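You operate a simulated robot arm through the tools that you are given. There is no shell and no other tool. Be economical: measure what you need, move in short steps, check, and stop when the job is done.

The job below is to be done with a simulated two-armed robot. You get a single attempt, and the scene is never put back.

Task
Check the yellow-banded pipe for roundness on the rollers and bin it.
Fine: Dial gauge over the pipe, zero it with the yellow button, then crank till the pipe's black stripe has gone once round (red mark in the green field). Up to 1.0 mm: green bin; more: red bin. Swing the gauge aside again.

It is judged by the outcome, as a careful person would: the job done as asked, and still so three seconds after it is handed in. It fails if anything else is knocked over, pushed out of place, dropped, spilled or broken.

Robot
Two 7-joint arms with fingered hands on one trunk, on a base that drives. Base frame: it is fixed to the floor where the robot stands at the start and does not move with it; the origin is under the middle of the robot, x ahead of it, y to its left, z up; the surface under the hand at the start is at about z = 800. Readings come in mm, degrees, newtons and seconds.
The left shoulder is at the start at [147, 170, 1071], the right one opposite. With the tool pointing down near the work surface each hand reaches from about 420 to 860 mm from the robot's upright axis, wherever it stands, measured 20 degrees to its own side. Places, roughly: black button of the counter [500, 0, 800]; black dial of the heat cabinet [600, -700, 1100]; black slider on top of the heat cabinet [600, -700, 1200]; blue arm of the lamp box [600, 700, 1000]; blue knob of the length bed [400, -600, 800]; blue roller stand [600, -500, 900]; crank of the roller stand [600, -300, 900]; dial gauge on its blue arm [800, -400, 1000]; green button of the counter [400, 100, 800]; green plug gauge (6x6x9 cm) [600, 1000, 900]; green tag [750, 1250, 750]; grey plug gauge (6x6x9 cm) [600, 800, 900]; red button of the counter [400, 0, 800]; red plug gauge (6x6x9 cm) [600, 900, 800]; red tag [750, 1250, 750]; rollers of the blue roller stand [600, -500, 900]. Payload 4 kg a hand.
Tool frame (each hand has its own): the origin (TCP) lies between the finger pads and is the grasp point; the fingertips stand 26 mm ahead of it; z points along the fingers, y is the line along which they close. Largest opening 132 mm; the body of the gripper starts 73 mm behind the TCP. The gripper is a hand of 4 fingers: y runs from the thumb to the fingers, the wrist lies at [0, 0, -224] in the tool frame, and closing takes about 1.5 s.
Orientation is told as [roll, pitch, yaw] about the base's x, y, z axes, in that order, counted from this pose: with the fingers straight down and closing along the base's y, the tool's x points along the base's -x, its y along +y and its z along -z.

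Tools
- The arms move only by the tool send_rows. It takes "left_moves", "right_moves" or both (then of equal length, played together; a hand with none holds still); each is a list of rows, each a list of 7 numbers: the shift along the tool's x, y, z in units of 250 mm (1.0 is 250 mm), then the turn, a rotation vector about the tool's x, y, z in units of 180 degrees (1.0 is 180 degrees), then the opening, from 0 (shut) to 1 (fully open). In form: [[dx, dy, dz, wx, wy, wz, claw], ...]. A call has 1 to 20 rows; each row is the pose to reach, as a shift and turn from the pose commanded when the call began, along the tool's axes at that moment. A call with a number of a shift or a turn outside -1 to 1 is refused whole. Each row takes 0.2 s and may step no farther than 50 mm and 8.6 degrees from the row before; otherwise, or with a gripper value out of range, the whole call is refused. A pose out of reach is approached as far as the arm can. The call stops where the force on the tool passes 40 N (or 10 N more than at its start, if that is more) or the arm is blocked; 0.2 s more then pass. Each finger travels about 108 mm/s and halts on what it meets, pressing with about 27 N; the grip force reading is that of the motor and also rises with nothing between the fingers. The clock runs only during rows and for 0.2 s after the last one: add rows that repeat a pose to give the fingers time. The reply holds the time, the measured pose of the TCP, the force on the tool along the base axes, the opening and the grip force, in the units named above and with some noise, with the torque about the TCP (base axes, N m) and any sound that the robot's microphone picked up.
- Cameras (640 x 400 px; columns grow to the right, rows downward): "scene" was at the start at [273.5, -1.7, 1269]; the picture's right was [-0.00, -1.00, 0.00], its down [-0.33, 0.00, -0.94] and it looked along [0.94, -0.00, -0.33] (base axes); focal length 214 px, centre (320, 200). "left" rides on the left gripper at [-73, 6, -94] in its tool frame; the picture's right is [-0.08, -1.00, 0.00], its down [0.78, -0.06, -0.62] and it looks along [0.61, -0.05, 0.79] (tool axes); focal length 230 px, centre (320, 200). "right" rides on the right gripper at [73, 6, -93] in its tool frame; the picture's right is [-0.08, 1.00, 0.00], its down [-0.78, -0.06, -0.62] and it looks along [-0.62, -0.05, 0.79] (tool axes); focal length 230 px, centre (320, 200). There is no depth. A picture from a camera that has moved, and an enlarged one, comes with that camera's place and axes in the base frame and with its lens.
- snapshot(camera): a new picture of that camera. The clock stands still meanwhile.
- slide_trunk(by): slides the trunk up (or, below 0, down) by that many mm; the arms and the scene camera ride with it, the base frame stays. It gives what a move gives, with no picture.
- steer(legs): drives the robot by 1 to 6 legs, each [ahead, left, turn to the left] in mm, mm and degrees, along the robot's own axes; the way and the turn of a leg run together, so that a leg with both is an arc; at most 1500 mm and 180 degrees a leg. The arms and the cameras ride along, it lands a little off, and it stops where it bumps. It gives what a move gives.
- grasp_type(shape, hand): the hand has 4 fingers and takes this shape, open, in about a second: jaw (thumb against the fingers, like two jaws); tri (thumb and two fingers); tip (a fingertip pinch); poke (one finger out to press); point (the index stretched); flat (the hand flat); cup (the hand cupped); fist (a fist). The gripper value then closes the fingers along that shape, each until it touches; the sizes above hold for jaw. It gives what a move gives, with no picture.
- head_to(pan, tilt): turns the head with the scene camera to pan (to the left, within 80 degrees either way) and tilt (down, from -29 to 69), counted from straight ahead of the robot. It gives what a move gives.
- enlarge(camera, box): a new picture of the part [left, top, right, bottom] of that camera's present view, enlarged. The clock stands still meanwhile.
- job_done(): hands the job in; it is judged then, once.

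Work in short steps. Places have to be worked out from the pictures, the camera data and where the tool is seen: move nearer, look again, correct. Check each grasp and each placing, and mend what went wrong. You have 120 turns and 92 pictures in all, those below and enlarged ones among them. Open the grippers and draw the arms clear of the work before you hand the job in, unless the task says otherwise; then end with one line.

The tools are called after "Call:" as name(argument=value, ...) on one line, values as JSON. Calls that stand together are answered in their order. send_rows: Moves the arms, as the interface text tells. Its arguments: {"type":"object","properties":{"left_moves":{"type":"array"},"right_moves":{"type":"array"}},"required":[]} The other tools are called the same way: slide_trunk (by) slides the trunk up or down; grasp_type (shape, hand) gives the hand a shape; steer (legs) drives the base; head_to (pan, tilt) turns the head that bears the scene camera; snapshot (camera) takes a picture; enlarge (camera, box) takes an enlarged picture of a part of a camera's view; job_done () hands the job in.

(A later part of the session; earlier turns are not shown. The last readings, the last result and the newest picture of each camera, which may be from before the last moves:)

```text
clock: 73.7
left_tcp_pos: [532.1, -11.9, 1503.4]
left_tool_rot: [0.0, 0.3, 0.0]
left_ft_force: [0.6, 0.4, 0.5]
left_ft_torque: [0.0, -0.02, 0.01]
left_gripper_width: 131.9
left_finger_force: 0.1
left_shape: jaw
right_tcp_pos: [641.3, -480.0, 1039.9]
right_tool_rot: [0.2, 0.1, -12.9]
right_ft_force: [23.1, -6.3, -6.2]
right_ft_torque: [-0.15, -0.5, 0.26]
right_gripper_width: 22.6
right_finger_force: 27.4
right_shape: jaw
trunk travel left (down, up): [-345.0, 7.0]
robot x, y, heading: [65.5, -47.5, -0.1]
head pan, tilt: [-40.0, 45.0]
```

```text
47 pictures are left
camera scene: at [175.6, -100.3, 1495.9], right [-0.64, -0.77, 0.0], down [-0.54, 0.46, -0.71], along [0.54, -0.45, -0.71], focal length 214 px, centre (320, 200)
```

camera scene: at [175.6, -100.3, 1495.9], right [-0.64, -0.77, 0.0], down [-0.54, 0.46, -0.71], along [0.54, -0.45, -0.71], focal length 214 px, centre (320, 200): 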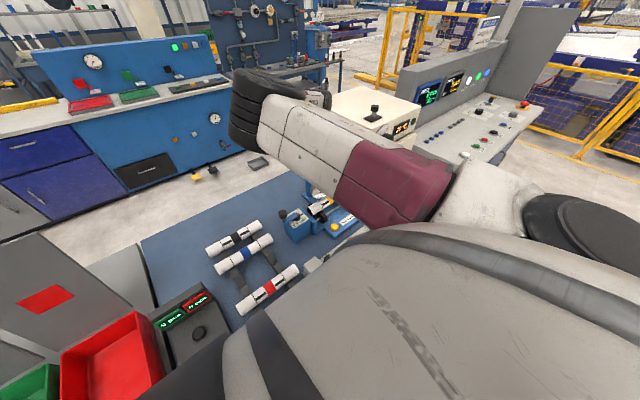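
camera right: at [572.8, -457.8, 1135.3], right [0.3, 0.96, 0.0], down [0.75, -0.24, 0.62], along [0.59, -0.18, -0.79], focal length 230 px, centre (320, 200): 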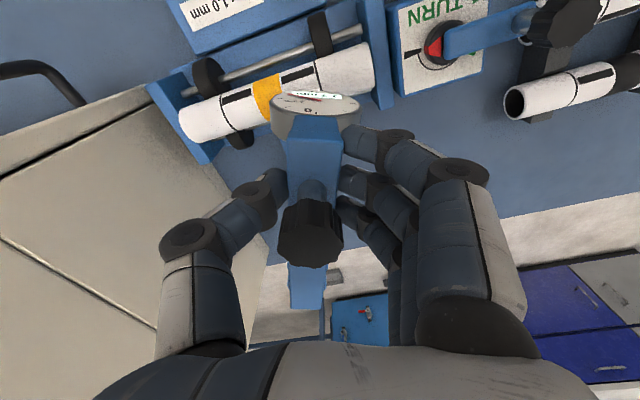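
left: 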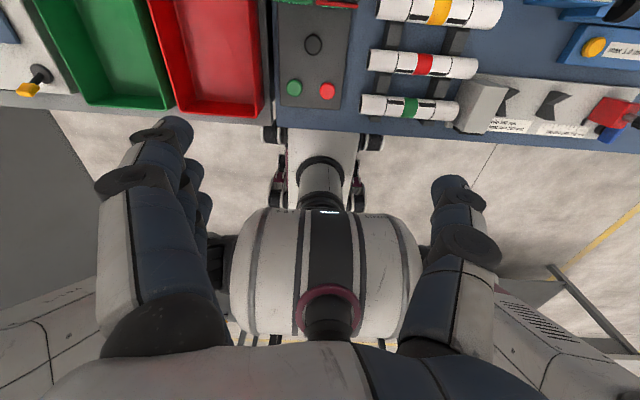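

The contact force is radial, so the true pivot is near [750,-532] with a radius of about 120 mm. I continue on the corrected arc.

Call:
send_rows(right_moves=[[-0.006, -0.054, 0, 0, 0, -0.03, 0.1], [-0.002, -0.105, 0, 0, 0, -0.06, 0.1], [-0.004, -0.155, 0, 0, 0, -0.09, 0.1]])

Call:
enlarge(camera="right", box=[120, 0, 440, 200])

```text
clock: 74.5
left_tcp_pos: [529.1, -11.3, 1504.8]
left_tool_rot: [-0.1, 0.3, 0.1]
left_ft_force: [1.3, 0.0, 0.1]
left_ft_torque: [-0.01, 0.01, 0.01]
left_gripper_width: 131.9
left_finger_force: 0.1
left_shape: jaw
right_tcp_pos: [634.6, -515.3, 1040.5]
right_tool_rot: [0.2, 0.2, 3.5]
right_ft_force: [14.5, 2.1, -4.2]
right_ft_torque: [0.06, -0.29, 0.43]
right_gripper_width: 22.7
right_finger_force: 27.2
right_shape: jaw
trunk travel left (down, up): [-345.0, 7.0]
robot x, y, heading: [66.0, -47.0, -0.2]
head pan, tilt: [-40.0, 45.0]
```

```text
2.00 times, centred on (280, 100) of right
camera zoom: at [561.1, -514.6, 1135.0], right [0.02, 1.0, 0.0], down [0.79, -0.02, 0.62], along [0.62, -0.01, -0.79], focal length 460 px, centre (400, 400)
```

zoom: 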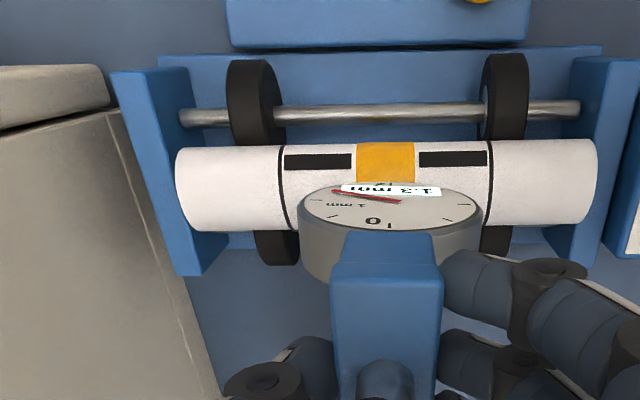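

Call:
send_rows(right_moves=[[-0.008, -0.034, 0, 0, 0, -0.015, 0.1], [-0.01, -0.065, 0, 0, 0, -0.03, 0.1]])

Call:
enlarge(camera="right", box=[120, 0, 440, 200])

```text
clock: 75.1
left_tcp_pos: [528.1, -4.5, 1505.6]
left_tool_rot: [-0.1, 0.2, 0.2]
left_ft_force: [0.4, -0.3, -0.5]
left_ft_torque: [-0.01, 0.01, 0.01]
left_gripper_width: 132.1
left_finger_force: 0.0
left_shape: jaw
right_tcp_pos: [635.8, -526.9, 1041.1]
right_tool_rot: [0.4, 0.1, 8.8]
right_ft_force: [-1.7, 22.9, 2.0]
right_ft_torque: [0.71, 0.0, 0.03]
right_gripper_width: 22.3
right_finger_force: 27.0
right_shape: jaw
trunk travel left (down, up): [-345.0, 7.0]
robot x, y, heading: [69.1, -49.1, 0.1]
head pan, tilt: [-40.0, 45.0]
```

```text
2.00 times, centred on (280, 100) of right
camera zoom: at [562.6, -532.3, 1135.0], right [-0.08, 1.0, 0.01], down [0.79, 0.06, 0.62], along [0.61, 0.05, -0.79], focal length 460 px, centre (400, 400)
```

zoom: 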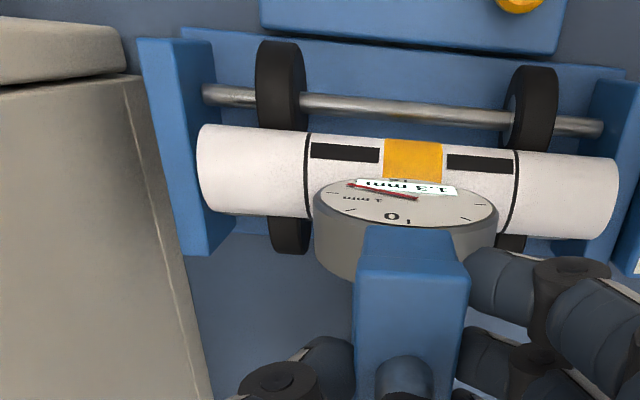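

A 23 N stop shows the arm has reached its end position over the pipe. I release the knob and lift away.

Call:
send_rows(right_moves=[[0, 0.012, 0, 0, 0, 0, 0.3], [0, 0.012, 0, 0, 0, 0, 0.5], [0, 0.012, 0, 0, 0, 0, 0.65], [0, 0.012, 0, 0, 0, 0, 0.65], [0, 0.012, -0.15, 0, 0, 0, 0.65], [0, 0.012, -0.3, 0, 0, 0, 0.65], [0, 0.012, -0.45, 0, 0, 0, 0.65]])

Call:
snapshot(camera="right")

```text
clock: 76.7
left_tcp_pos: [527.1, -9.4, 1505.6]
left_tool_rot: [0.1, 0.2, -0.1]
left_ft_force: [-0.2, 0.4, -0.2]
left_ft_torque: [0.0, -0.03, 0.0]
left_gripper_width: 131.7
left_finger_force: 0.0
left_shape: jaw
right_tcp_pos: [633.8, -527.7, 1153.2]
right_tool_rot: [0.2, -0.1, 8.6]
right_ft_force: [0.3, 1.1, 0.0]
right_ft_torque: [0.02, 0.02, 0.02]
right_gripper_width: 85.2
right_finger_force: 0.1
right_shape: jaw
trunk travel left (down, up): [-345.0, 7.0]
robot x, y, heading: [66.2, -43.6, -0.0]
head pan, tilt: [-40.0, 45.0]
```

```text
44 pictures are left
camera right: at [560.7, -533.5, 1248.3], right [-0.07, 1.0, 0.0], down [0.78, 0.06, 0.62], along [0.62, 0.05, -0.79], focal length 230 px, centre (320, 200)
```

right: 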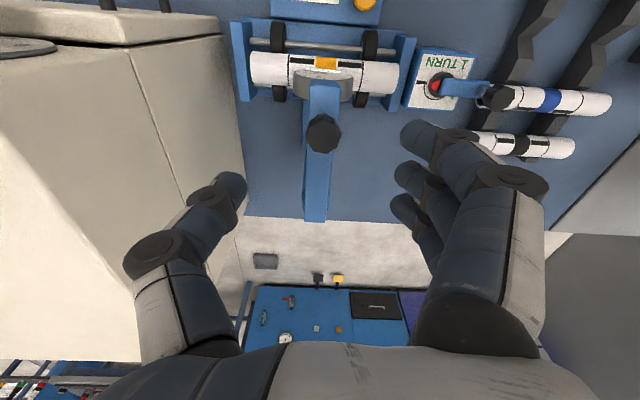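

The gauge is over the pipe. The yellow button is at about [539,-470,845] and the crank hub at about [617,-372] with its knob at about [612,-315,960]. I move the hand above the button, level at yaw 0 with fingers closed.

Call:
send_rows(right_moves=[[0.09, 0.07, 0, 0, 0, 0.02, 0.5], [0.19, 0.145, 0, 0, 0, 0.048, 0.3], [0.285, 0.22, 0, 0, 0, 0.048, 0.1], [0.377, 0.292, 0.05, 0, 0, 0.048, 0], [0.377, 0.292, 0.2, 0, 0, 0.048, 0], [0.377, 0.292, 0.35, 0, 0, 0.048, 0], [0.377, 0.292, 0.35, 0, 0, 0.048, 0]])

Call:
snapshot(camera="right")

```text
clock: 78.3
left_tcp_pos: [527.4, -10.2, 1504.4]
left_tool_rot: [-0.1, 0.2, 0.0]
left_ft_force: [0.5, -0.2, 0.8]
left_ft_torque: [0.03, -0.02, 0.0]
left_gripper_width: 131.5
left_finger_force: 0.1
left_shape: jaw
right_tcp_pos: [529.4, -468.8, 1066.2]
right_tool_rot: [0.3, -0.1, -0.1]
right_ft_force: [0.4, 0.0, 0.3]
right_ft_torque: [0.0, 0.02, 0.0]
right_gripper_width: 0.2
right_finger_force: 27.1
right_shape: jaw
trunk travel left (down, up): [-345.0, 7.0]
robot x, y, heading: [67.5, -44.7, 0.3]
head pan, tilt: [-40.0, 45.0]
```

```text
43 pictures are left
camera right: at [456.4, -463.1, 1159.7], right [0.08, 1.0, 0.0], down [0.78, -0.06, 0.62], along [0.62, -0.04, -0.79], focal length 230 px, centre (320, 200)
```

right: 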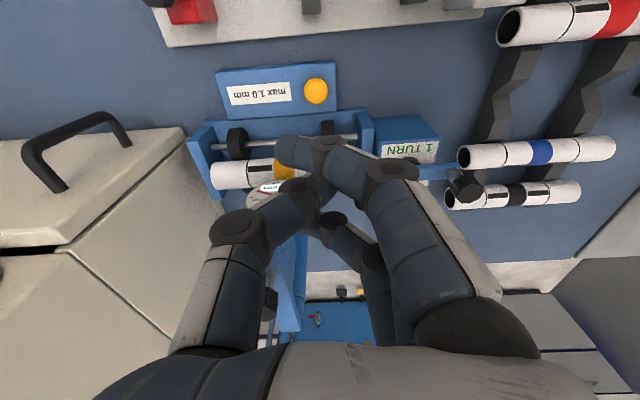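

Call:
grasp_type(shape="poke", hand="right")

Call:
snapshot(camera="right")

```text
clock: 79.2
left_tcp_pos: [527.7, -10.7, 1506.2]
left_tool_rot: [0.0, 0.2, 0.0]
left_ft_force: [0.5, -0.3, 0.3]
left_ft_torque: [0.0, 0.01, -0.05]
left_gripper_width: 131.9
left_finger_force: 0.0
left_shape: jaw
right_tcp_pos: [529.3, -471.0, 1066.4]
right_tool_rot: [0.2, 0.0, 0.0]
right_ft_force: [0.4, 0.0, -0.1]
right_ft_torque: [-0.02, 0.02, -0.02]
right_gripper_width: 0.1
right_finger_force: 0.1
right_shape: poke
trunk travel left (down, up): [-345.0, 7.0]
robot x, y, heading: [72.4, -48.0, 0.2]
head pan, tilt: [-40.0, 45.0]
```

```text
42 pictures are left
camera right: at [455.9, -463.8, 1159.4], right [0.08, 1.0, 0.0], down [0.79, -0.06, 0.62], along [0.61, -0.05, -0.79], focal length 230 px, centre (320, 200)
```

right: 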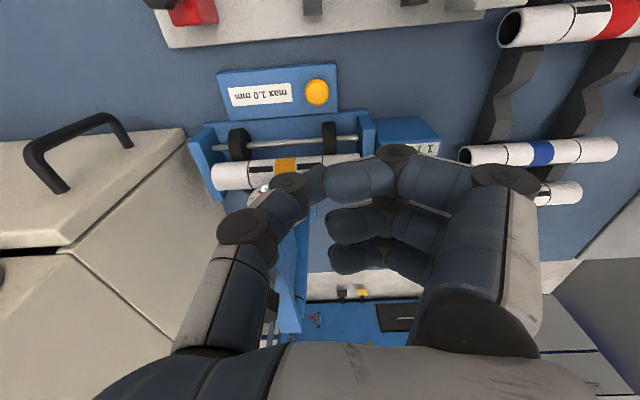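

Call:
send_rows(right_moves=[[0, 0, 0, 0, 0, 0, 1], [0, 0, 0, 0, 0, 0, 1], [0, 0, 0, 0, 0, 0, 1], [0, 0, 0, 0, 0, 0, 1]])

Call:
snapshot(camera="right")

```text
clock: 80.2
left_tcp_pos: [527.7, -11.1, 1505.8]
left_tool_rot: [0.0, 0.1, 0.0]
left_ft_force: [-0.4, 0.3, 0.6]
left_ft_torque: [-0.02, -0.03, -0.03]
left_gripper_width: 131.7
left_finger_force: 0.1
left_shape: jaw
right_tcp_pos: [528.1, -469.5, 1065.4]
right_tool_rot: [0.2, -0.1, 0.1]
right_ft_force: [0.6, -0.2, -0.1]
right_ft_torque: [-0.02, 0.06, 0.0]
right_gripper_width: 0.0
right_finger_force: 0.0
right_shape: poke
trunk travel left (down, up): [-345.0, 7.0]
robot x, y, heading: [68.6, -44.4, -0.2]
head pan, tilt: [-40.0, 45.0]
```

```text
41 pictures are left
camera right: at [456.1, -463.7, 1159.5], right [0.08, 1.0, 0.0], down [0.78, -0.06, 0.62], along [0.61, -0.05, -0.79], focal length 230 px, centre (320, 200)
```

right: 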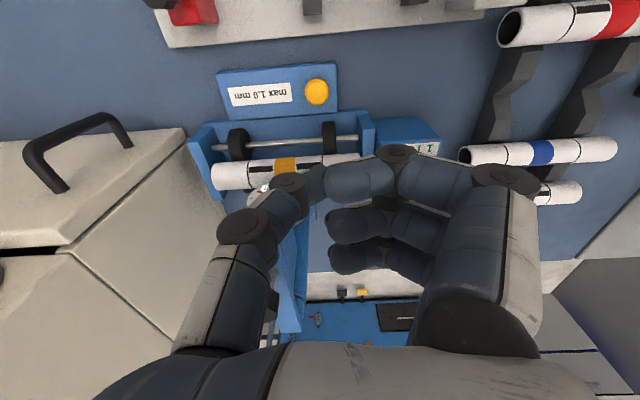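

In the poke shape the thumb tip sits about 26 mm ahead of the TCP. I tilt the hand 25° so the body and curled fingers stay clear of the gauge and stand.

Call:
send_rows(right_moves=[[0, 0, 0, 0, -0.046, 0, 1], [0, 0, 0, 0, -0.093, 0, 1], [0, 0, 0, 0, -0.139, 0, 1], [0, 0, 0, 0, -0.139, 0, 1]])

Call:
send_rows(right_moves=[[0.06, 0, 0.115, 0, 0, 0, 1], [0.12, 0, 0.23, 0, 0, 0, 1], [0.18, 0, 0.345, 0, 0, 0, 1], [0.24, 0, 0.46, 0, 0, 0, 1], [0.3, 0, 0.575, 0, 0, 0, 1]])

Call:
snapshot(camera="right")

```text
clock: 81.2
left_tcp_pos: [526.4, -10.5, 1504.1]
left_tool_rot: [0.0, 0.2, 0.1]
left_ft_force: [-1.0, 0.2, 0.0]
left_ft_torque: [0.01, 0.01, -0.04]
left_gripper_width: 131.9
left_finger_force: 0.2
left_shape: jaw
right_tcp_pos: [530.7, -470.9, 1065.4]
right_tool_rot: [0.2, -25.1, 0.0]
right_ft_force: [-0.3, 0.8, 0.2]
right_ft_torque: [0.04, 0.0, 0.02]
right_gripper_width: 0.2
right_finger_force: 0.0
right_shape: poke
trunk travel left (down, up): [-345.0, 7.0]
robot x, y, heading: [68.6, -46.1, -0.1]
head pan, tilt: [-40.0, 45.0]
```

```text
clock: 82.4
left_tcp_pos: [527.8, -10.3, 1505.3]
left_tool_rot: [-0.1, 0.1, 0.0]
left_ft_force: [0.2, -0.4, 0.1]
left_ft_torque: [0.0, 0.02, -0.01]
left_gripper_width: 132.0
left_finger_force: 0.1
left_shape: jaw
right_tcp_pos: [522.3, -471.0, 903.8]
right_tool_rot: [0.1, -25.0, -0.1]
right_ft_force: [-1.0, 0.1, 0.1]
right_ft_torque: [-0.01, 0.05, 0.01]
right_gripper_width: 0.0
right_finger_force: 0.1
right_shape: poke
trunk travel left (down, up): [-345.0, 7.0]
robot x, y, heading: [65.4, -46.2, 0.0]
head pan, tilt: [-40.0, 45.0]
```

```text
40 pictures are left
camera right: at [417.5, -464.6, 959.1], right [0.07, 1.0, 0.04], down [0.45, -0.06, 0.89], along [0.89, -0.05, -0.45], focal length 230 px, centre (320, 200)
```

right: 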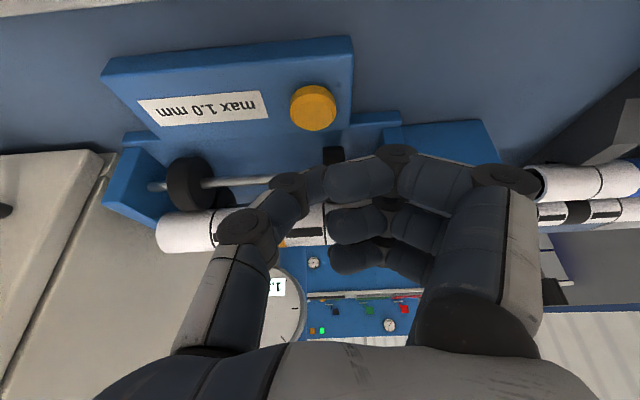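

Five views agree that the button is at [530,-472,830]. I come down onto it and press.

Call:
send_rows(right_moves=[[0.04, -0.004, 0.07, 0, 0, 0, 1], [0.077, -0.004, 0.14, 0, 0, 0, 1], [0.09, -0.004, 0.165, 0, 0, 0, 1], [0.099, -0.004, 0.183, 0, 0, 0, 1], [0.108, -0.004, 0.201, 0, 0, 0, 1]])

Call:
snapshot(camera="right")

```text
clock: 83.6
left_tcp_pos: [524.5, -9.2, 1506.0]
left_tool_rot: [-0.1, 0.0, 0.0]
left_ft_force: [0.8, -0.5, -1.0]
left_ft_torque: [0.03, 0.02, 0.02]
left_gripper_width: 131.9
left_finger_force: 0.0
left_shape: jaw
right_tcp_pos: [524.0, -476.6, 854.3]
right_tool_rot: [-0.3, -25.9, -0.2]
right_ft_force: [-2.5, -5.3, 36.5]
right_ft_torque: [0.02, -0.07, -0.03]
right_gripper_width: 0.0
right_finger_force: 0.1
right_shape: poke
trunk travel left (down, up): [-345.0, 7.0]
robot x, y, heading: [69.0, -45.4, 0.1]
head pan, tilt: [-40.0, 45.0]
heard: click
stopped in row 5 (right hand): the force on the tool passed its limit at 44 N (the readings are from after the stop); the commanded pose is now the measured one
```

```text
39 pictures are left
camera right: at [417.3, -469.3, 907.5], right [0.07, 1.0, 0.03], down [0.43, -0.06, 0.9], along [0.9, -0.05, -0.44], focal length 230 px, centre (320, 200)
```

right: 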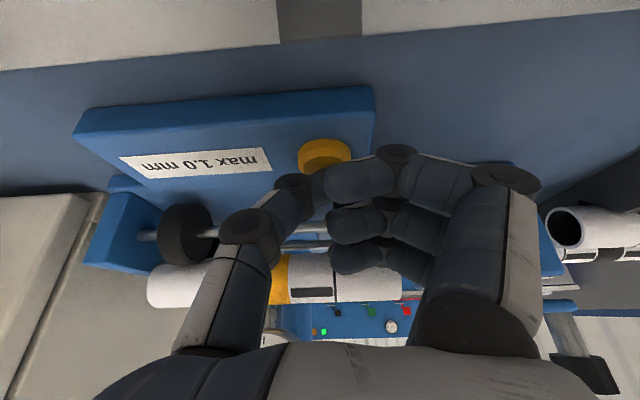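

The button clicked. I back off along the finger axis and look at the dial.

Call:
send_rows(right_moves=[[0, 0, -0.13, 0, 0, 0, 1], [0, 0, -0.27, 0, 0, 0, 1], [0, 0, -0.4, 0, 0, 0, 1], [0, 0, -0.536, 0, 0, 0, 1]])

Call:
enlarge(camera="right", box=[150, 80, 390, 320])

```text
clock: 84.6
left_tcp_pos: [526.1, -9.5, 1505.9]
left_tool_rot: [-0.1, 0.1, 0.0]
left_ft_force: [0.1, 1.6, -0.3]
left_ft_torque: [-0.05, 0.0, 0.03]
left_gripper_width: 132.0
left_finger_force: 0.2
left_shape: jaw
right_tcp_pos: [463.9, -473.6, 973.0]
right_tool_rot: [-0.1, -25.6, -0.2]
right_ft_force: [-0.3, -0.3, -0.5]
right_ft_torque: [0.0, 0.01, 0.02]
right_gripper_width: 0.1
right_finger_force: 0.1
right_shape: poke
trunk travel left (down, up): [-345.0, 7.0]
robot x, y, heading: [70.9, -46.2, -0.1]
head pan, tilt: [-40.0, 45.0]
```

```text
1.67 times, centred on (270, 200) of right
camera zoom: at [358.8, -466.6, 1026.3], right [0.07, 1.0, 0.03], down [0.44, -0.06, 0.9], along [0.89, -0.05, -0.44], focal length 384 px, centre (403, 200)
```

zoom: 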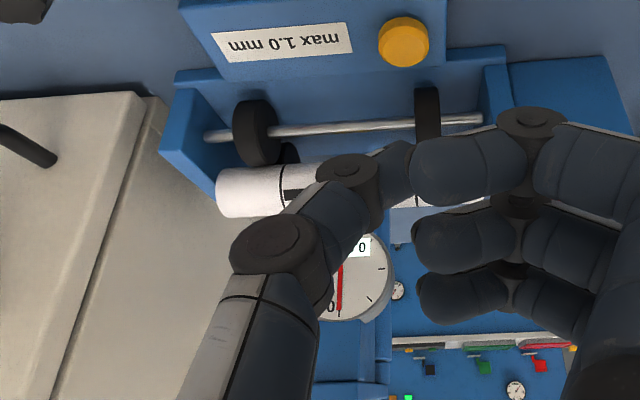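

The needle is at 0, so the gauge is zeroed. Next is the crank: I restore the jaw shape, level the hand and raise it.

Call:
grasp_type(shape="jaw", hand="right")

Call:
send_rows(right_moves=[[0, 0, -0.15, 0, 0.04, 0, 0.7], [0, 0, -0.3, 0, 0.08, 0, 0.7], [0, 0, -0.45, 0, 0.12, 0, 0.7], [0, 0, -0.5, 0, 0.142, 0, 0.7], [0, 0, -0.5, 0, 0.142, 0, 0.7]])

```text
clock: 85.5
left_tcp_pos: [527.2, -10.2, 1507.0]
left_tool_rot: [0.0, 0.3, 0.0]
left_ft_force: [0.2, 0.1, 0.5]
left_ft_torque: [0.01, 0.0, 0.01]
left_gripper_width: 132.2
left_finger_force: 0.1
left_shape: jaw
right_tcp_pos: [466.2, -473.8, 971.7]
right_tool_rot: [-0.1, -25.4, -0.2]
right_ft_force: [0.5, 0.3, 0.2]
right_ft_torque: [0.03, -0.03, -0.03]
right_gripper_width: 131.9
right_finger_force: 0.0
right_shape: jaw
trunk travel left (down, up): [-345.0, 7.0]
robot x, y, heading: [65.7, -44.7, -0.1]
head pan, tilt: [-40.0, 45.0]
```

```text
clock: 86.7
left_tcp_pos: [526.9, -11.4, 1505.1]
left_tool_rot: [0.0, 0.2, 0.0]
left_ft_force: [-0.2, 0.2, 0.1]
left_ft_torque: [-0.01, 0.02, 0.0]
left_gripper_width: 132.0
left_finger_force: 0.1
left_shape: jaw
right_tcp_pos: [411.7, -473.9, 1083.6]
right_tool_rot: [-0.2, 0.0, -0.2]
right_ft_force: [-0.3, -0.4, 0.4]
right_ft_torque: [0.0, -0.02, -0.01]
right_gripper_width: 92.9
right_finger_force: 0.0
right_shape: jaw
trunk travel left (down, up): [-345.0, 7.0]
robot x, y, heading: [70.0, -47.3, -0.1]
head pan, tilt: [-40.0, 45.0]
```

Call:
send_rows(right_moves=[[-0.064, 0.067, 0, 0, 0, 0.042, 0.7], [-0.128, 0.134, 0, 0, 0, 0.083, 0.7], [-0.192, 0.201, 0, 0, 0, 0.125, 0.7], [-0.256, 0.268, 0, 0, 0, 0.167, 0.7], [-0.32, 0.335, 0, 0, 0, 0.208, 0.7], [-0.384, 0.402, 0, 0, 0, 0.25, 0.7], [-0.448, 0.469, 0, 0, 0, 0.292, 0.7], [-0.512, 0.536, 0, 0, 0, 0.333, 0.7]])

Call:
snapshot(camera="right")

```text
clock: 88.5
left_tcp_pos: [527.9, -9.5, 1505.2]
left_tool_rot: [0.0, 0.3, 0.0]
left_ft_force: [0.6, -0.3, -0.5]
left_ft_torque: [0.03, 0.0, 0.0]
left_gripper_width: 132.0
left_finger_force: 0.0
left_shape: jaw
right_tcp_pos: [534.6, -355.1, 1078.5]
right_tool_rot: [0.5, 2.3, -63.5]
right_ft_force: [-0.1, 0.2, 1.0]
right_ft_torque: [-0.02, 0.01, -0.01]
right_gripper_width: 93.0
right_finger_force: 0.0
right_shape: jaw
trunk travel left (down, up): [-345.0, 7.0]
robot x, y, heading: [68.4, -44.7, 0.0]
head pan, tilt: [-40.0, 45.0]
```

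```text
37 pictures are left
camera right: at [507.4, -289.5, 1175.0], right [0.93, 0.37, 0.01], down [0.3, -0.75, 0.59], along [0.22, -0.54, -0.81], focal length 230 px, centre (320, 200)
```

right: 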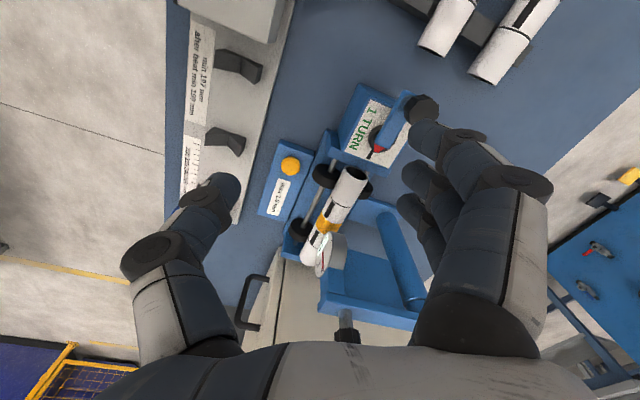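

Call:
enlarge(camera="right", box=[320, 70, 460, 180])

Call:
enlarge(camera="right", box=[270, 150, 400, 290])

```text
3.64 times, centred on (390, 125) of right
camera zoom: at [507.4, -289.5, 1175.0], right [0.93, 0.37, 0.01], down [0.3, -0.75, 0.59], along [0.22, -0.54, -0.81], focal length 837 px, centre (66, 473)
```

zoom: 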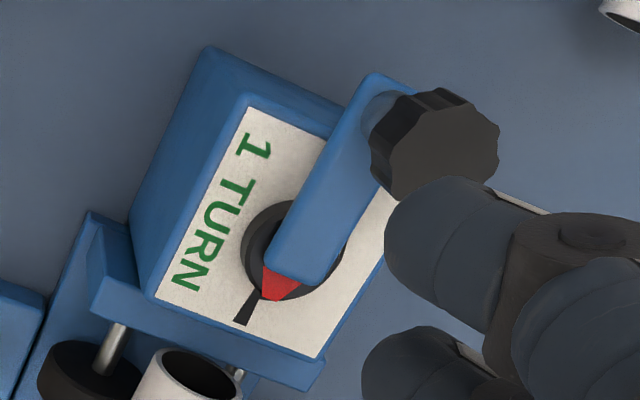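

```text
2.86 times, centred on (335, 220) of right
camera zoom: at [507.4, -289.5, 1175.0], right [0.93, 0.37, 0.01], down [0.3, -0.75, 0.59], along [0.22, -0.54, -0.81], focal length 657 px, centre (277, 143)
```

zoom: 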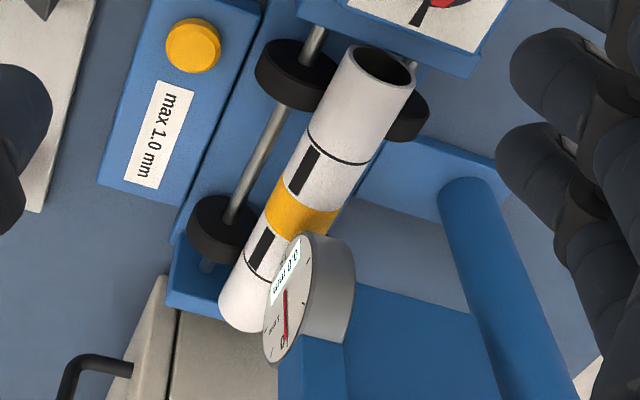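

The gauge reads 0.0 mm. The crank's red tail mark sits at the black tick. I move above the crank knob with the hand at about yaw −45.

Call:
send_rows(right_moves=[[0.005, 0.08, 0, 0.003, -0.013, -0.04, 0.6], [0.012, 0.18, 0, 0.003, -0.013, -0.075, 0.6], [0.02, 0.28, 0.05, 0.003, -0.013, -0.103, 0.6], [0.026, 0.361, 0.15, 0.003, -0.013, -0.103, 0.6], [0.026, 0.361, 0.25, 0.003, -0.013, -0.103, 0.6], [0.026, 0.361, 0.25, 0.003, -0.013, -0.103, 0.6]])

Call:
snapshot(camera="right")

```text
clock: 89.9
left_tcp_pos: [526.8, -11.2, 1505.2]
left_tool_rot: [0.0, 0.2, 0.0]
left_ft_force: [-0.8, 0.1, 0.1]
left_ft_torque: [-0.01, 0.02, 0.02]
left_gripper_width: 131.6
left_finger_force: 0.1
left_shape: jaw
right_tcp_pos: [617.3, -310.5, 1027.0]
right_tool_rot: [0.9, -1.2, -45.3]
right_ft_force: [0.8, 0.0, -0.2]
right_ft_torque: [0.02, 0.02, 0.0]
right_gripper_width: 79.4
right_finger_force: 0.2
right_shape: jaw
trunk travel left (down, up): [-345.0, 7.0]
robot x, y, heading: [69.7, -44.0, 0.2]
head pan, tilt: [-40.0, 45.0]
```

```text
34 pictures are left
camera right: at [568.1, -253.0, 1118.3], right [0.76, 0.65, 0.02], down [0.49, -0.6, 0.63], along [0.42, -0.47, -0.77], focal length 230 px, centre (320, 200)
```

right: 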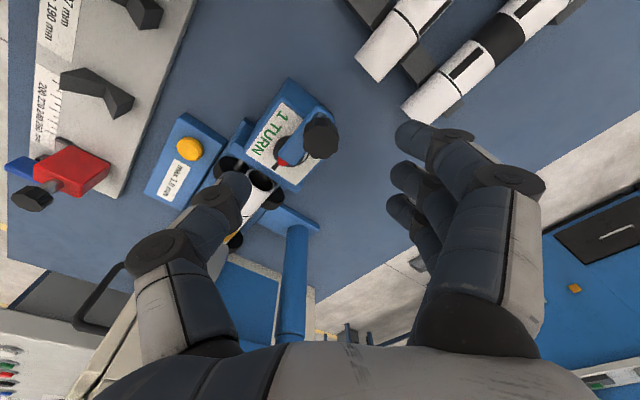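

Call:
send_rows(right_moves=[[0.01, 0.01, 0.1, 0.005, 0.007, 0, 0.6], [0.01, 0.01, 0.2, 0.005, 0.007, 0, 0.6], [0.01, 0.01, 0.27, 0.005, 0.007, 0, 0.6], [0.01, 0.01, 0.312, 0.005, 0.007, 0, 0.6], [0.01, 0.01, 0.312, 0.005, 0.007, 0, 0.6]])

Call:
snapshot(camera="right")

```text
clock: 91.3
left_tcp_pos: [527.2, -11.2, 1504.9]
left_tool_rot: [0.1, 0.2, 0.0]
left_ft_force: [-0.5, -0.6, 0.2]
left_ft_torque: [0.02, -0.01, -0.02]
left_gripper_width: 132.1
left_finger_force: 0.1
left_shape: jaw
right_tcp_pos: [617.7, -319.1, 946.5]
right_tool_rot: [-0.6, -0.5, -46.1]
right_ft_force: [-0.5, -0.5, -0.7]
right_ft_torque: [0.01, 0.04, -0.01]
right_gripper_width: 79.7
right_finger_force: 0.1
right_shape: jaw
trunk travel left (down, up): [-345.0, 7.0]
robot x, y, heading: [67.6, -47.6, -0.2]
head pan, tilt: [-40.0, 45.0]
stopped in row 5 (right hand): the arm was blocked; the commanded pose is now the measured one
```

```text
33 pictures are left
camera right: at [571.5, -260.4, 1040.5], right [0.77, 0.64, -0.01], down [0.5, -0.6, 0.62], along [0.39, -0.49, -0.78], focal length 230 px, centre (320, 200)
```

right: 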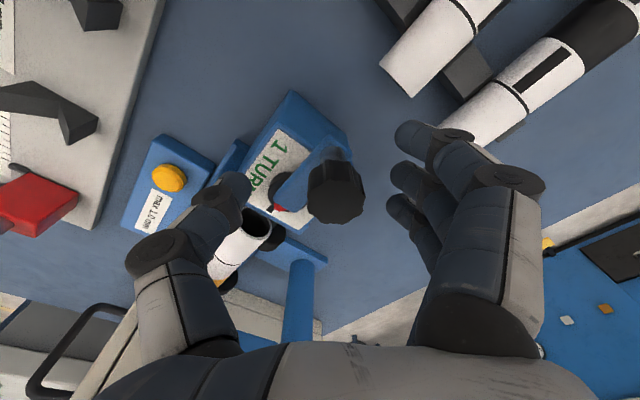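

The wrist is at a joint limit with the trunk this high. I raise the hand, then lower the trunk 200 mm.

Call:
send_rows(right_moves=[[0, 0, -0.18, 0, 0, 0, 0.6], [0, 0, -0.36, 0, 0, 0, 0.6], [0, 0, -0.54, 0, 0, 0, 0.6], [0, 0, -0.72, 0, 0, 0, 0.6], [0, 0, -0.9, 0, 0, 0, 0.6]])

Call:
slide_trunk(by=-150)

Call:
snapshot(camera="right")

```text
clock: 92.5
left_tcp_pos: [526.5, -10.2, 1505.6]
left_tool_rot: [0.0, 0.0, 0.0]
left_ft_force: [0.6, 0.5, -0.2]
left_ft_torque: [-0.01, -0.05, -0.01]
left_gripper_width: 132.0
left_finger_force: 0.0
left_shape: jaw
right_tcp_pos: [614.4, -330.9, 1164.1]
right_tool_rot: [0.6, 1.8, -48.8]
right_ft_force: [0.4, 0.9, 0.7]
right_ft_torque: [0.04, -0.03, 0.01]
right_gripper_width: 79.8
right_finger_force: 0.0
right_shape: jaw
trunk travel left (down, up): [-345.0, 7.0]
robot x, y, heading: [68.6, -42.9, -0.1]
head pan, tilt: [-40.0, 45.0]
```

```text
clock: 94.3
left_tcp_pos: [525.7, -11.8, 1356.5]
left_tool_rot: [0.0, 0.0, -0.1]
left_ft_force: [-0.3, 0.5, 0.4]
left_ft_torque: [0.0, -0.01, 0.02]
left_gripper_width: 131.7
left_finger_force: 0.0
left_shape: jaw
right_tcp_pos: [614.6, -328.3, 1017.0]
right_tool_rot: [0.9, 1.9, -48.6]
right_ft_force: [0.0, 0.2, -0.3]
right_ft_torque: [0.01, -0.01, 0.05]
right_gripper_width: 79.9
right_finger_force: 0.2
right_shape: jaw
trunk travel left (down, up): [-195.0, 157.0]
robot x, y, heading: [69.1, -48.3, 0.1]
head pan, tilt: [-40.0, 45.0]
```

```text
32 pictures are left
camera right: at [571.1, -272.8, 1113.2], right [0.8, 0.6, 0.01], down [0.48, -0.65, 0.59], along [0.36, -0.46, -0.81], focal length 230 px, centre (320, 200)
```

right: 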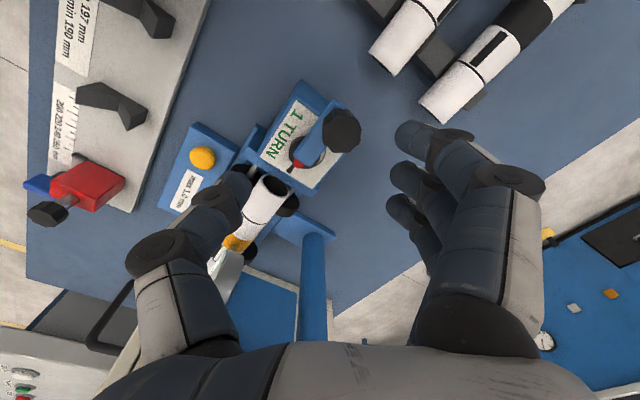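

Call:
send_rows(right_moves=[[0.03, 0.03, 0, 0.005, -0.0106, -0.03, 0.6], [0.06, 0.065, 0, 0.005, -0.0106, -0.06, 0.6], [0.06, 0.065, 0, 0.005, -0.0106, -0.06, 0.6]])

```text
clock: 95.1
left_tcp_pos: [527.5, -10.6, 1355.2]
left_tool_rot: [0.1, 0.2, 0.0]
left_ft_force: [-0.3, 0.5, 1.1]
left_ft_torque: [0.0, -0.02, 0.03]
left_gripper_width: 131.9
left_finger_force: 0.0
left_shape: jaw
right_tcp_pos: [617.2, -304.8, 1017.4]
right_tool_rot: [0.4, -0.1, -37.7]
right_ft_force: [-1.3, -0.2, -0.3]
right_ft_torque: [0.01, 0.01, 0.01]
right_gripper_width: 79.8
right_finger_force: 0.0
right_shape: jaw
trunk travel left (down, up): [-195.0, 157.0]
robot x, y, heading: [66.8, -45.8, -0.0]
head pan, tilt: [-40.0, 45.0]
```

The hand is exactly over the knob, so I descend and close.

Call:
send_rows(right_moves=[[0, 0, 0.1, 0, 0, 0, 0.6], [0, 0, 0.2, 0, 0, 0, 0.6], [0, 0, 0.274, 0, 0, 0, 0.6], [0, 0, 0.274, 0, 0, 0, 0.4], [0, 0, 0.274, 0, 0, 0, 0.2], [0, 0, 0.274, 0, 0, 0, 0.1], [0, 0, 0.274, 0, 0, 0, 0.1], [0, 0, 0.274, 0, 0, 0, 0.1]])

Call:
snapshot(camera="right")

```text
clock: 96.9
left_tcp_pos: [525.5, -12.6, 1356.0]
left_tool_rot: [0.0, 0.1, -0.1]
left_ft_force: [0.3, 0.1, -0.1]
left_ft_torque: [0.02, 0.02, 0.0]
left_gripper_width: 131.9
left_finger_force: 0.1
left_shape: jaw
right_tcp_pos: [619.7, -311.0, 954.6]
right_tool_rot: [0.4, -0.7, -38.2]
right_ft_force: [-4.4, -13.2, 7.8]
right_ft_torque: [-0.16, 0.06, -0.04]
right_gripper_width: 9.4
right_finger_force: 27.0
right_shape: jaw
trunk travel left (down, up): [-195.0, 157.0]
robot x, y, heading: [64.2, -46.4, 0.1]
head pan, tilt: [-40.0, 45.0]
```

```text
31 pictures are left
camera right: at [564.6, -260.5, 1047.7], right [0.68, 0.74, 0.01], down [0.57, -0.53, 0.63], along [0.47, -0.42, -0.78], focal length 230 px, centre (320, 200)
```

right: 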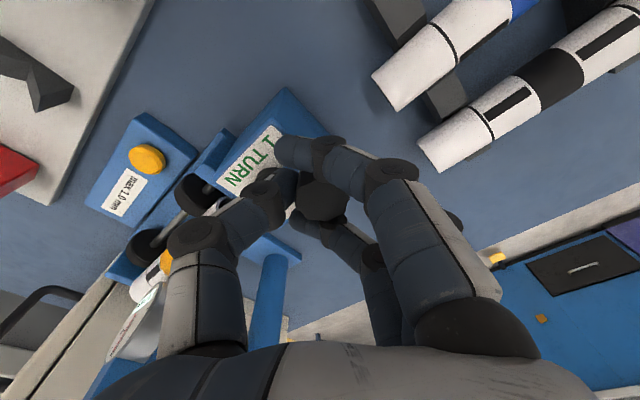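

The fingers have closed on the stem under the crank knob. I try a clockwise arc about the hub at about [613,-355].

Call:
send_rows(right_moves=[[-0.05, 0.018, 0, 0, 0, 0, 0.05], [-0.1, 0.028, 0, 0, 0, 0, 0.05], [-0.15, 0.024, 0, 0, 0, 0, 0.05], [-0.199, 0.007, 0, 0, 0, 0, 0.05], [-0.242, -0.022, 0, 0, 0, 0, 0.05]])

Call:
snapshot(camera="right")

```text
clock: 97.4
left_tcp_pos: [524.9, -10.7, 1356.2]
left_tool_rot: [0.1, -0.1, 0.0]
left_ft_force: [-0.4, 0.0, -0.6]
left_ft_torque: [0.03, 0.01, 0.02]
left_gripper_width: 131.9
left_finger_force: 0.0
left_shape: jaw
right_tcp_pos: [625.4, -310.2, 955.8]
right_tool_rot: [0.9, 0.9, -38.4]
right_ft_force: [-21.1, 4.7, 14.4]
right_ft_torque: [0.02, 0.43, -0.12]
right_gripper_width: 10.9
right_finger_force: 27.1
right_shape: jaw
trunk travel left (down, up): [-195.0, 157.0]
robot x, y, heading: [68.5, -45.7, -0.1]
head pan, tilt: [-40.0, 45.0]
stopped in row 2 (right hand): the force on the tool passed its limit at 48 N (the readings are from after the stop); the commanded pose is now the measured one
```

```text
30 pictures are left
camera right: at [572.6, -261.9, 1051.1], right [0.68, 0.73, 0.01], down [0.58, -0.55, 0.6], along [0.45, -0.4, -0.8], focal length 230 px, centre (320, 200)
```

right: 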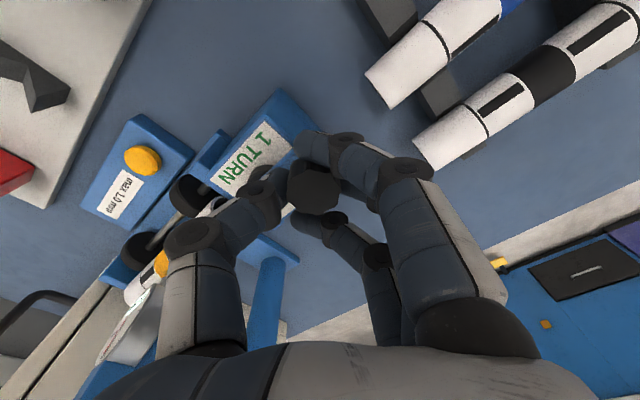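

Clockwise resists at over 40 N without much motion, so I try counter-clockwise.

Call:
send_rows(right_moves=[[0.035, -0.008, 0, 0, 0, 0, 0.05], [0.074, -0.041, 0, 0, 0, 0, 0.05], [0.103, -0.084, 0, 0, 0, 0, 0.05], [0.12, -0.132, 0, 0, 0, 0, 0.05], [0.123, -0.183, 0, 0, 0, 0, 0.05]])

Call:
snapshot(camera="right")

```text
clock: 98.6
left_tcp_pos: [527.5, -10.7, 1353.9]
left_tool_rot: [-0.1, 0.2, -0.1]
left_ft_force: [-0.3, -0.8, 0.0]
left_ft_torque: [0.01, -0.04, 0.02]
left_gripper_width: 131.9
left_finger_force: 0.0
left_shape: jaw
right_tcp_pos: [575.7, -335.8, 950.1]
right_tool_rot: [2.9, 2.5, -41.0]
right_ft_force: [2.7, 2.1, -6.7]
right_ft_torque: [0.11, -0.11, 0.2]
right_gripper_width: 7.3
right_finger_force: 26.7
right_shape: jaw
trunk travel left (down, up): [-195.0, 157.0]
robot x, y, heading: [65.6, -42.0, -0.0]
head pan, tilt: [-40.0, 45.0]
```

```text
29 pictures are left
camera right: at [524.6, -289.6, 1047.0], right [0.71, 0.7, 0.05], down [0.55, -0.6, 0.58], along [0.43, -0.39, -0.81], focal length 230 px, centre (320, 200)
```

right: 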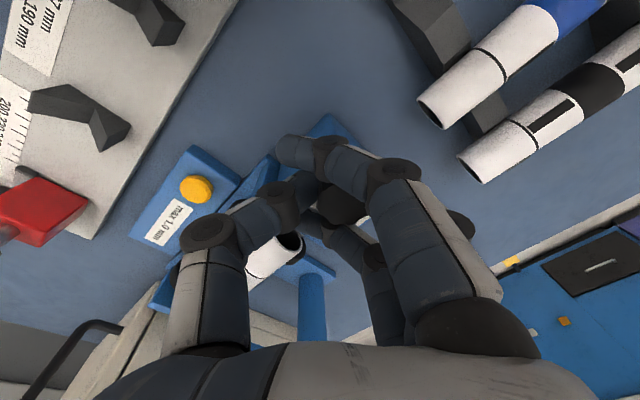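

Counter-clockwise turns freely. I continue round.

Call:
send_rows(right_moves=[[-0.01, -0.05, 0, 0, 0, 0, 0.05], [-0.032, -0.096, 0, 0, 0, 0, 0.05], [-0.065, -0.135, 0, 0, 0, 0, 0.05], [-0.108, -0.164, 0, 0, 0, 0, 0.05]])

Call:
snapshot(camera="right")

```text
clock: 99.6
left_tcp_pos: [526.0, -9.3, 1355.7]
left_tool_rot: [0.0, 0.1, 0.0]
left_ft_force: [-0.3, -0.3, 0.7]
left_ft_torque: [0.03, -0.01, -0.01]
left_gripper_width: 132.0
left_finger_force: 0.1
left_shape: jaw
right_tcp_pos: [572.5, -387.1, 955.3]
right_tool_rot: [3.1, 1.4, -41.0]
right_ft_force: [-5.7, -1.8, 7.8]
right_ft_torque: [0.16, 0.02, 0.14]
right_gripper_width: 4.8
right_finger_force: 27.3
right_shape: jaw
trunk travel left (down, up): [-195.0, 157.0]
robot x, y, heading: [66.5, -42.5, 0.0]
head pan, tilt: [-40.0, 45.0]
```

```text
28 pictures are left
camera right: at [519.2, -339.7, 1051.4], right [0.71, 0.7, 0.05], down [0.54, -0.59, 0.59], along [0.45, -0.39, -0.8], focal length 230 px, centre (320, 200)
```

right: 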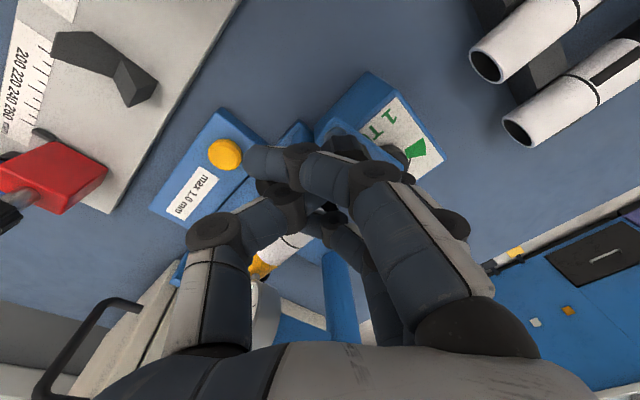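

A green field has appeared at the +y side of the hub, where the red tail mark must end up. I continue in small steps.

Call:
send_rows(right_moves=[[-0.048, -0.017, 0, 0, 0, 0, 0.05], [-0.099, -0.02, 0, 0, 0, 0, 0.05]])

Call:
enlarge(camera="right", box=[160, 60, 480, 340])

```text
clock: 100.2
left_tcp_pos: [525.0, -10.9, 1356.0]
left_tool_rot: [0.0, 0.2, -0.1]
left_ft_force: [-0.4, -0.6, 0.1]
left_ft_torque: [-0.02, 0.01, 0.01]
left_gripper_width: 132.1
left_finger_force: 0.1
left_shape: jaw
right_tcp_pos: [587.1, -408.0, 955.3]
right_tool_rot: [2.4, 0.7, -40.2]
right_ft_force: [-12.2, -7.6, 12.1]
right_ft_torque: [0.17, 0.22, 0.31]
right_gripper_width: 2.2
right_finger_force: 27.0
right_shape: jaw
trunk travel left (down, up): [-195.0, 157.0]
robot x, y, heading: [68.7, -45.6, -0.2]
head pan, tilt: [-40.0, 45.0]
```

```text
1.43 times, centred on (320, 200) of right
camera zoom: at [534.4, -358.6, 1051.1], right [0.7, 0.71, 0.04], down [0.55, -0.58, 0.6], along [0.45, -0.4, -0.8], focal length 329 px, centre (320, 200)
```

zoom: 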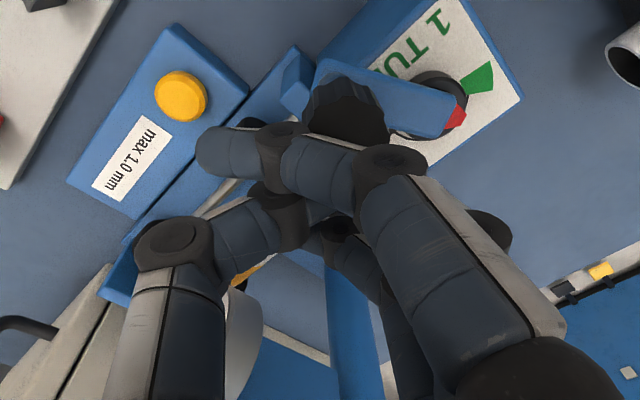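

The fingers slipped ahead of the knob: it is at about 206° and needs about 40° more. I lift, turn the hand so it closes across the crank arm, and look.

Call:
send_rows(right_moves=[[0, 0, 0, 0, 0, 0, 0.3], [0, 0, 0, 0, 0, 0, 0.5], [0, 0, -0.15, 0, 0, 0, 0.6], [0, 0, -0.3, 0, 0, 0, 0.6], [0, 0, -0.4, 0, 0, 0, 0.6]])

Call:
send_rows(right_moves=[[0.015, 0, 0, 0, 0, -0.044, 0.6], [0.03, 0, 0, 0, 0, -0.088, 0.6], [0.045, 0, 0, 0, 0, -0.132, 0.6], [0.06, 0, 0, 0, 0, -0.176, 0.6], [0.075, 0, 0, 0, 0, -0.22, 0.6], [0.09, 0, 0, 0, 0, -0.264, 0.6], [0.1, 0, 0, 0, 0, -0.308, 0.6], [0.1, 0, 0, 0, 0, -0.352, 0.6], [0.1, 0, 0, 0, 0, -0.39, 0.6]])

Call:
snapshot(camera="right")

```text
clock: 101.4
left_tcp_pos: [527.8, -10.9, 1355.9]
left_tool_rot: [-0.1, 0.2, -0.1]
left_ft_force: [0.1, 0.6, -0.1]
left_ft_torque: [-0.02, 0.0, 0.06]
left_gripper_width: 132.1
left_finger_force: 0.0
left_shape: jaw
right_tcp_pos: [584.8, -413.0, 1043.5]
right_tool_rot: [2.2, 2.5, -41.0]
right_ft_force: [-0.4, 0.7, -0.2]
right_ft_torque: [-0.03, 0.0, -0.04]
right_gripper_width: 78.7
right_finger_force: 0.0
right_shape: jaw
trunk travel left (down, up): [-195.0, 157.0]
robot x, y, heading: [66.6, -47.4, 0.0]
head pan, tilt: [-40.0, 45.0]
```

```text
clock: 103.4
left_tcp_pos: [527.1, -10.7, 1355.3]
left_tool_rot: [0.1, 0.1, -0.1]
left_ft_force: [0.4, -0.1, -1.0]
left_ft_torque: [-0.01, -0.01, -0.01]
left_gripper_width: 131.8
left_finger_force: 0.0
left_shape: jaw
right_tcp_pos: [566.2, -392.2, 1047.5]
right_tool_rot: [3.3, -1.9, 29.6]
right_ft_force: [-0.2, 0.5, -0.6]
right_ft_torque: [0.0, 0.02, 0.0]
right_gripper_width: 78.3
right_finger_force: 0.2
right_shape: jaw
trunk travel left (down, up): [-195.0, 157.0]
robot x, y, heading: [68.2, -45.6, -0.3]
head pan, tilt: [-40.0, 45.0]
```

```text
26 pictures are left
camera right: at [500.4, -429.7, 1139.4], right [-0.43, 0.9, 0.06], down [0.71, 0.29, 0.64], along [0.56, 0.31, -0.77], focal length 230 px, centre (320, 200)
```

right: 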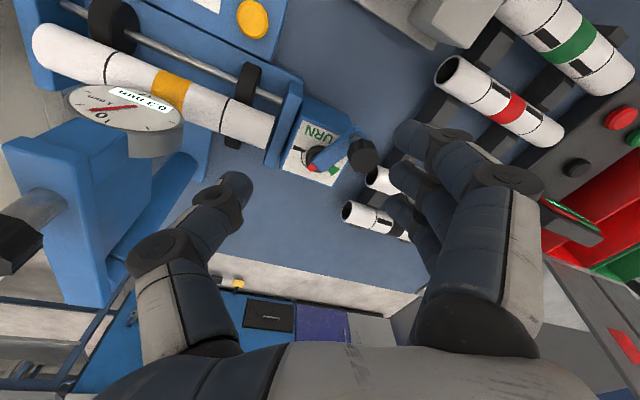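

Call:
enlarge(camera="right", box=[260, 80, 400, 200])

Call:
enlarge(camera="right", box=[20, 0, 300, 180])

```text
3.33 times, centred on (330, 140) of right
camera zoom: at [500.4, -429.7, 1139.4], right [-0.43, 0.9, 0.06], down [0.71, 0.29, 0.64], along [0.56, 0.31, -0.77], focal length 767 px, centre (287, 400)
```

zoom: 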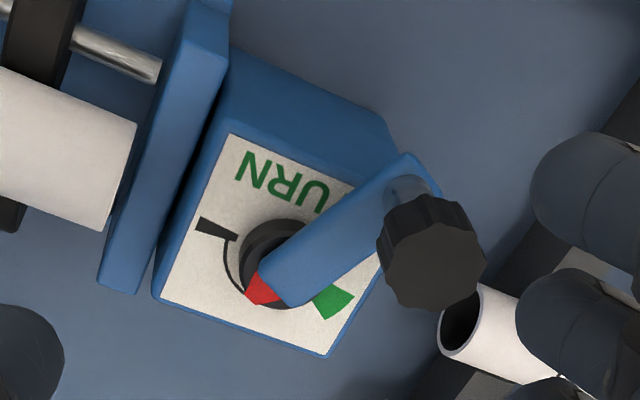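

```text
2.22 times, centred on (160, 90) of right
camera zoom: at [500.4, -429.7, 1139.4], right [-0.43, 0.9, 0.06], down [0.71, 0.29, 0.64], along [0.56, 0.31, -0.77], focal length 511 px, centre (676, 444)
```

zoom: 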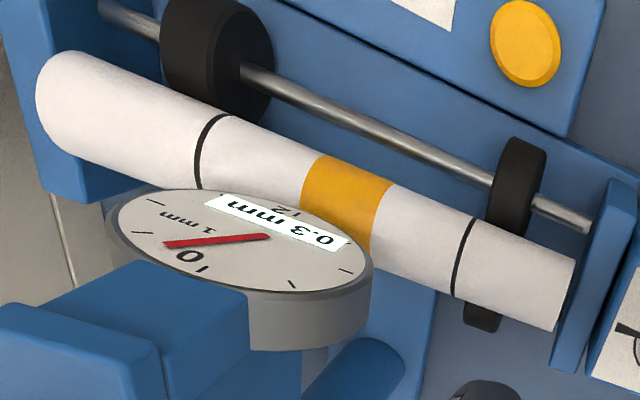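

The knob slid back, so the red mark is now halfway from the tick to the green field along the printed arc; counter-clockwise is right. I level the hand and re-approach the knob at about [569,-346], closing across the crank arm.

Call:
send_rows(right_moves=[[0, 0, 0, 0.018, 0.0106, 0, 0.6], [0, 0, 0, 0.018, 0.0106, 0, 0.6]])

Call:
send_rows(right_moves=[[-0.016, 0.025, 0, 0, 0, 0.042, 0.6], [-0.033, 0.05, 0, 0, 0, 0.084, 0.6], [-0.05, 0.075, 0, 0, 0, 0.126, 0.6], [-0.066, 0.1, 0, 0, 0, 0.168, 0.6], [-0.083, 0.125, 0, 0, 0, 0.21, 0.6], [-0.099, 0.151, 0, 0, 0, 0.248, 0.6], [-0.099, 0.151, 0, 0, 0, 0.248, 0.6]])

Call:
snapshot(camera="right")

```text
clock: 104.0
left_tcp_pos: [527.2, -10.3, 1354.8]
left_tool_rot: [0.0, 0.3, 0.0]
left_ft_force: [-0.1, -1.3, 0.2]
left_ft_torque: [0.01, 0.0, 0.02]
left_gripper_width: 132.0
left_finger_force: 0.1
left_shape: jaw
right_tcp_pos: [565.3, -393.0, 1045.4]
right_tool_rot: [0.1, 0.2, 29.5]
right_ft_force: [0.9, -0.3, 0.7]
right_ft_torque: [-0.01, -0.01, -0.01]
right_gripper_width: 79.1
right_finger_force: 0.0
right_shape: jaw
trunk travel left (down, up): [-195.0, 157.0]
robot x, y, heading: [70.3, -43.9, -0.4]
head pan, tilt: [-40.0, 45.0]
```

```text
clock: 105.6
left_tcp_pos: [528.0, -10.8, 1356.4]
left_tool_rot: [0.0, 0.2, 0.0]
left_ft_force: [0.2, -0.3, 0.6]
left_ft_torque: [-0.03, 0.01, 0.02]
left_gripper_width: 131.8
left_finger_force: 0.0
left_shape: jaw
right_tcp_pos: [567.8, -346.8, 1045.8]
right_tool_rot: [0.4, 0.3, -15.1]
right_ft_force: [-0.2, -0.1, 0.2]
right_ft_torque: [0.05, -0.01, -0.02]
right_gripper_width: 78.7
right_finger_force: 0.1
right_shape: jaw
trunk travel left (down, up): [-195.0, 157.0]
robot x, y, heading: [70.4, -42.7, -0.0]
head pan, tilt: [-40.0, 45.0]
```

```text
23 pictures are left
camera right: at [498.8, -321.7, 1139.5], right [0.33, 0.94, 0.01], down [0.74, -0.27, 0.61], along [0.58, -0.2, -0.79], focal length 230 px, centre (320, 200)
```

right: 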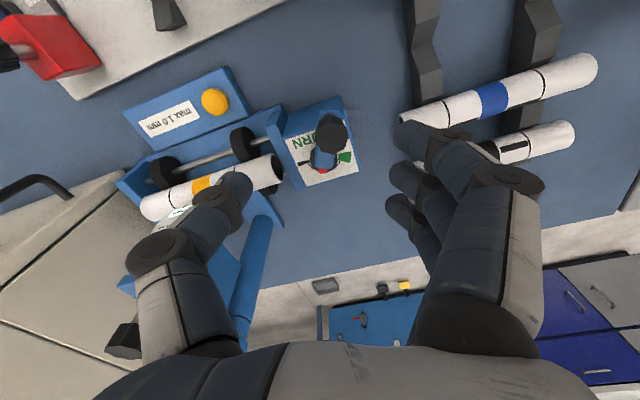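

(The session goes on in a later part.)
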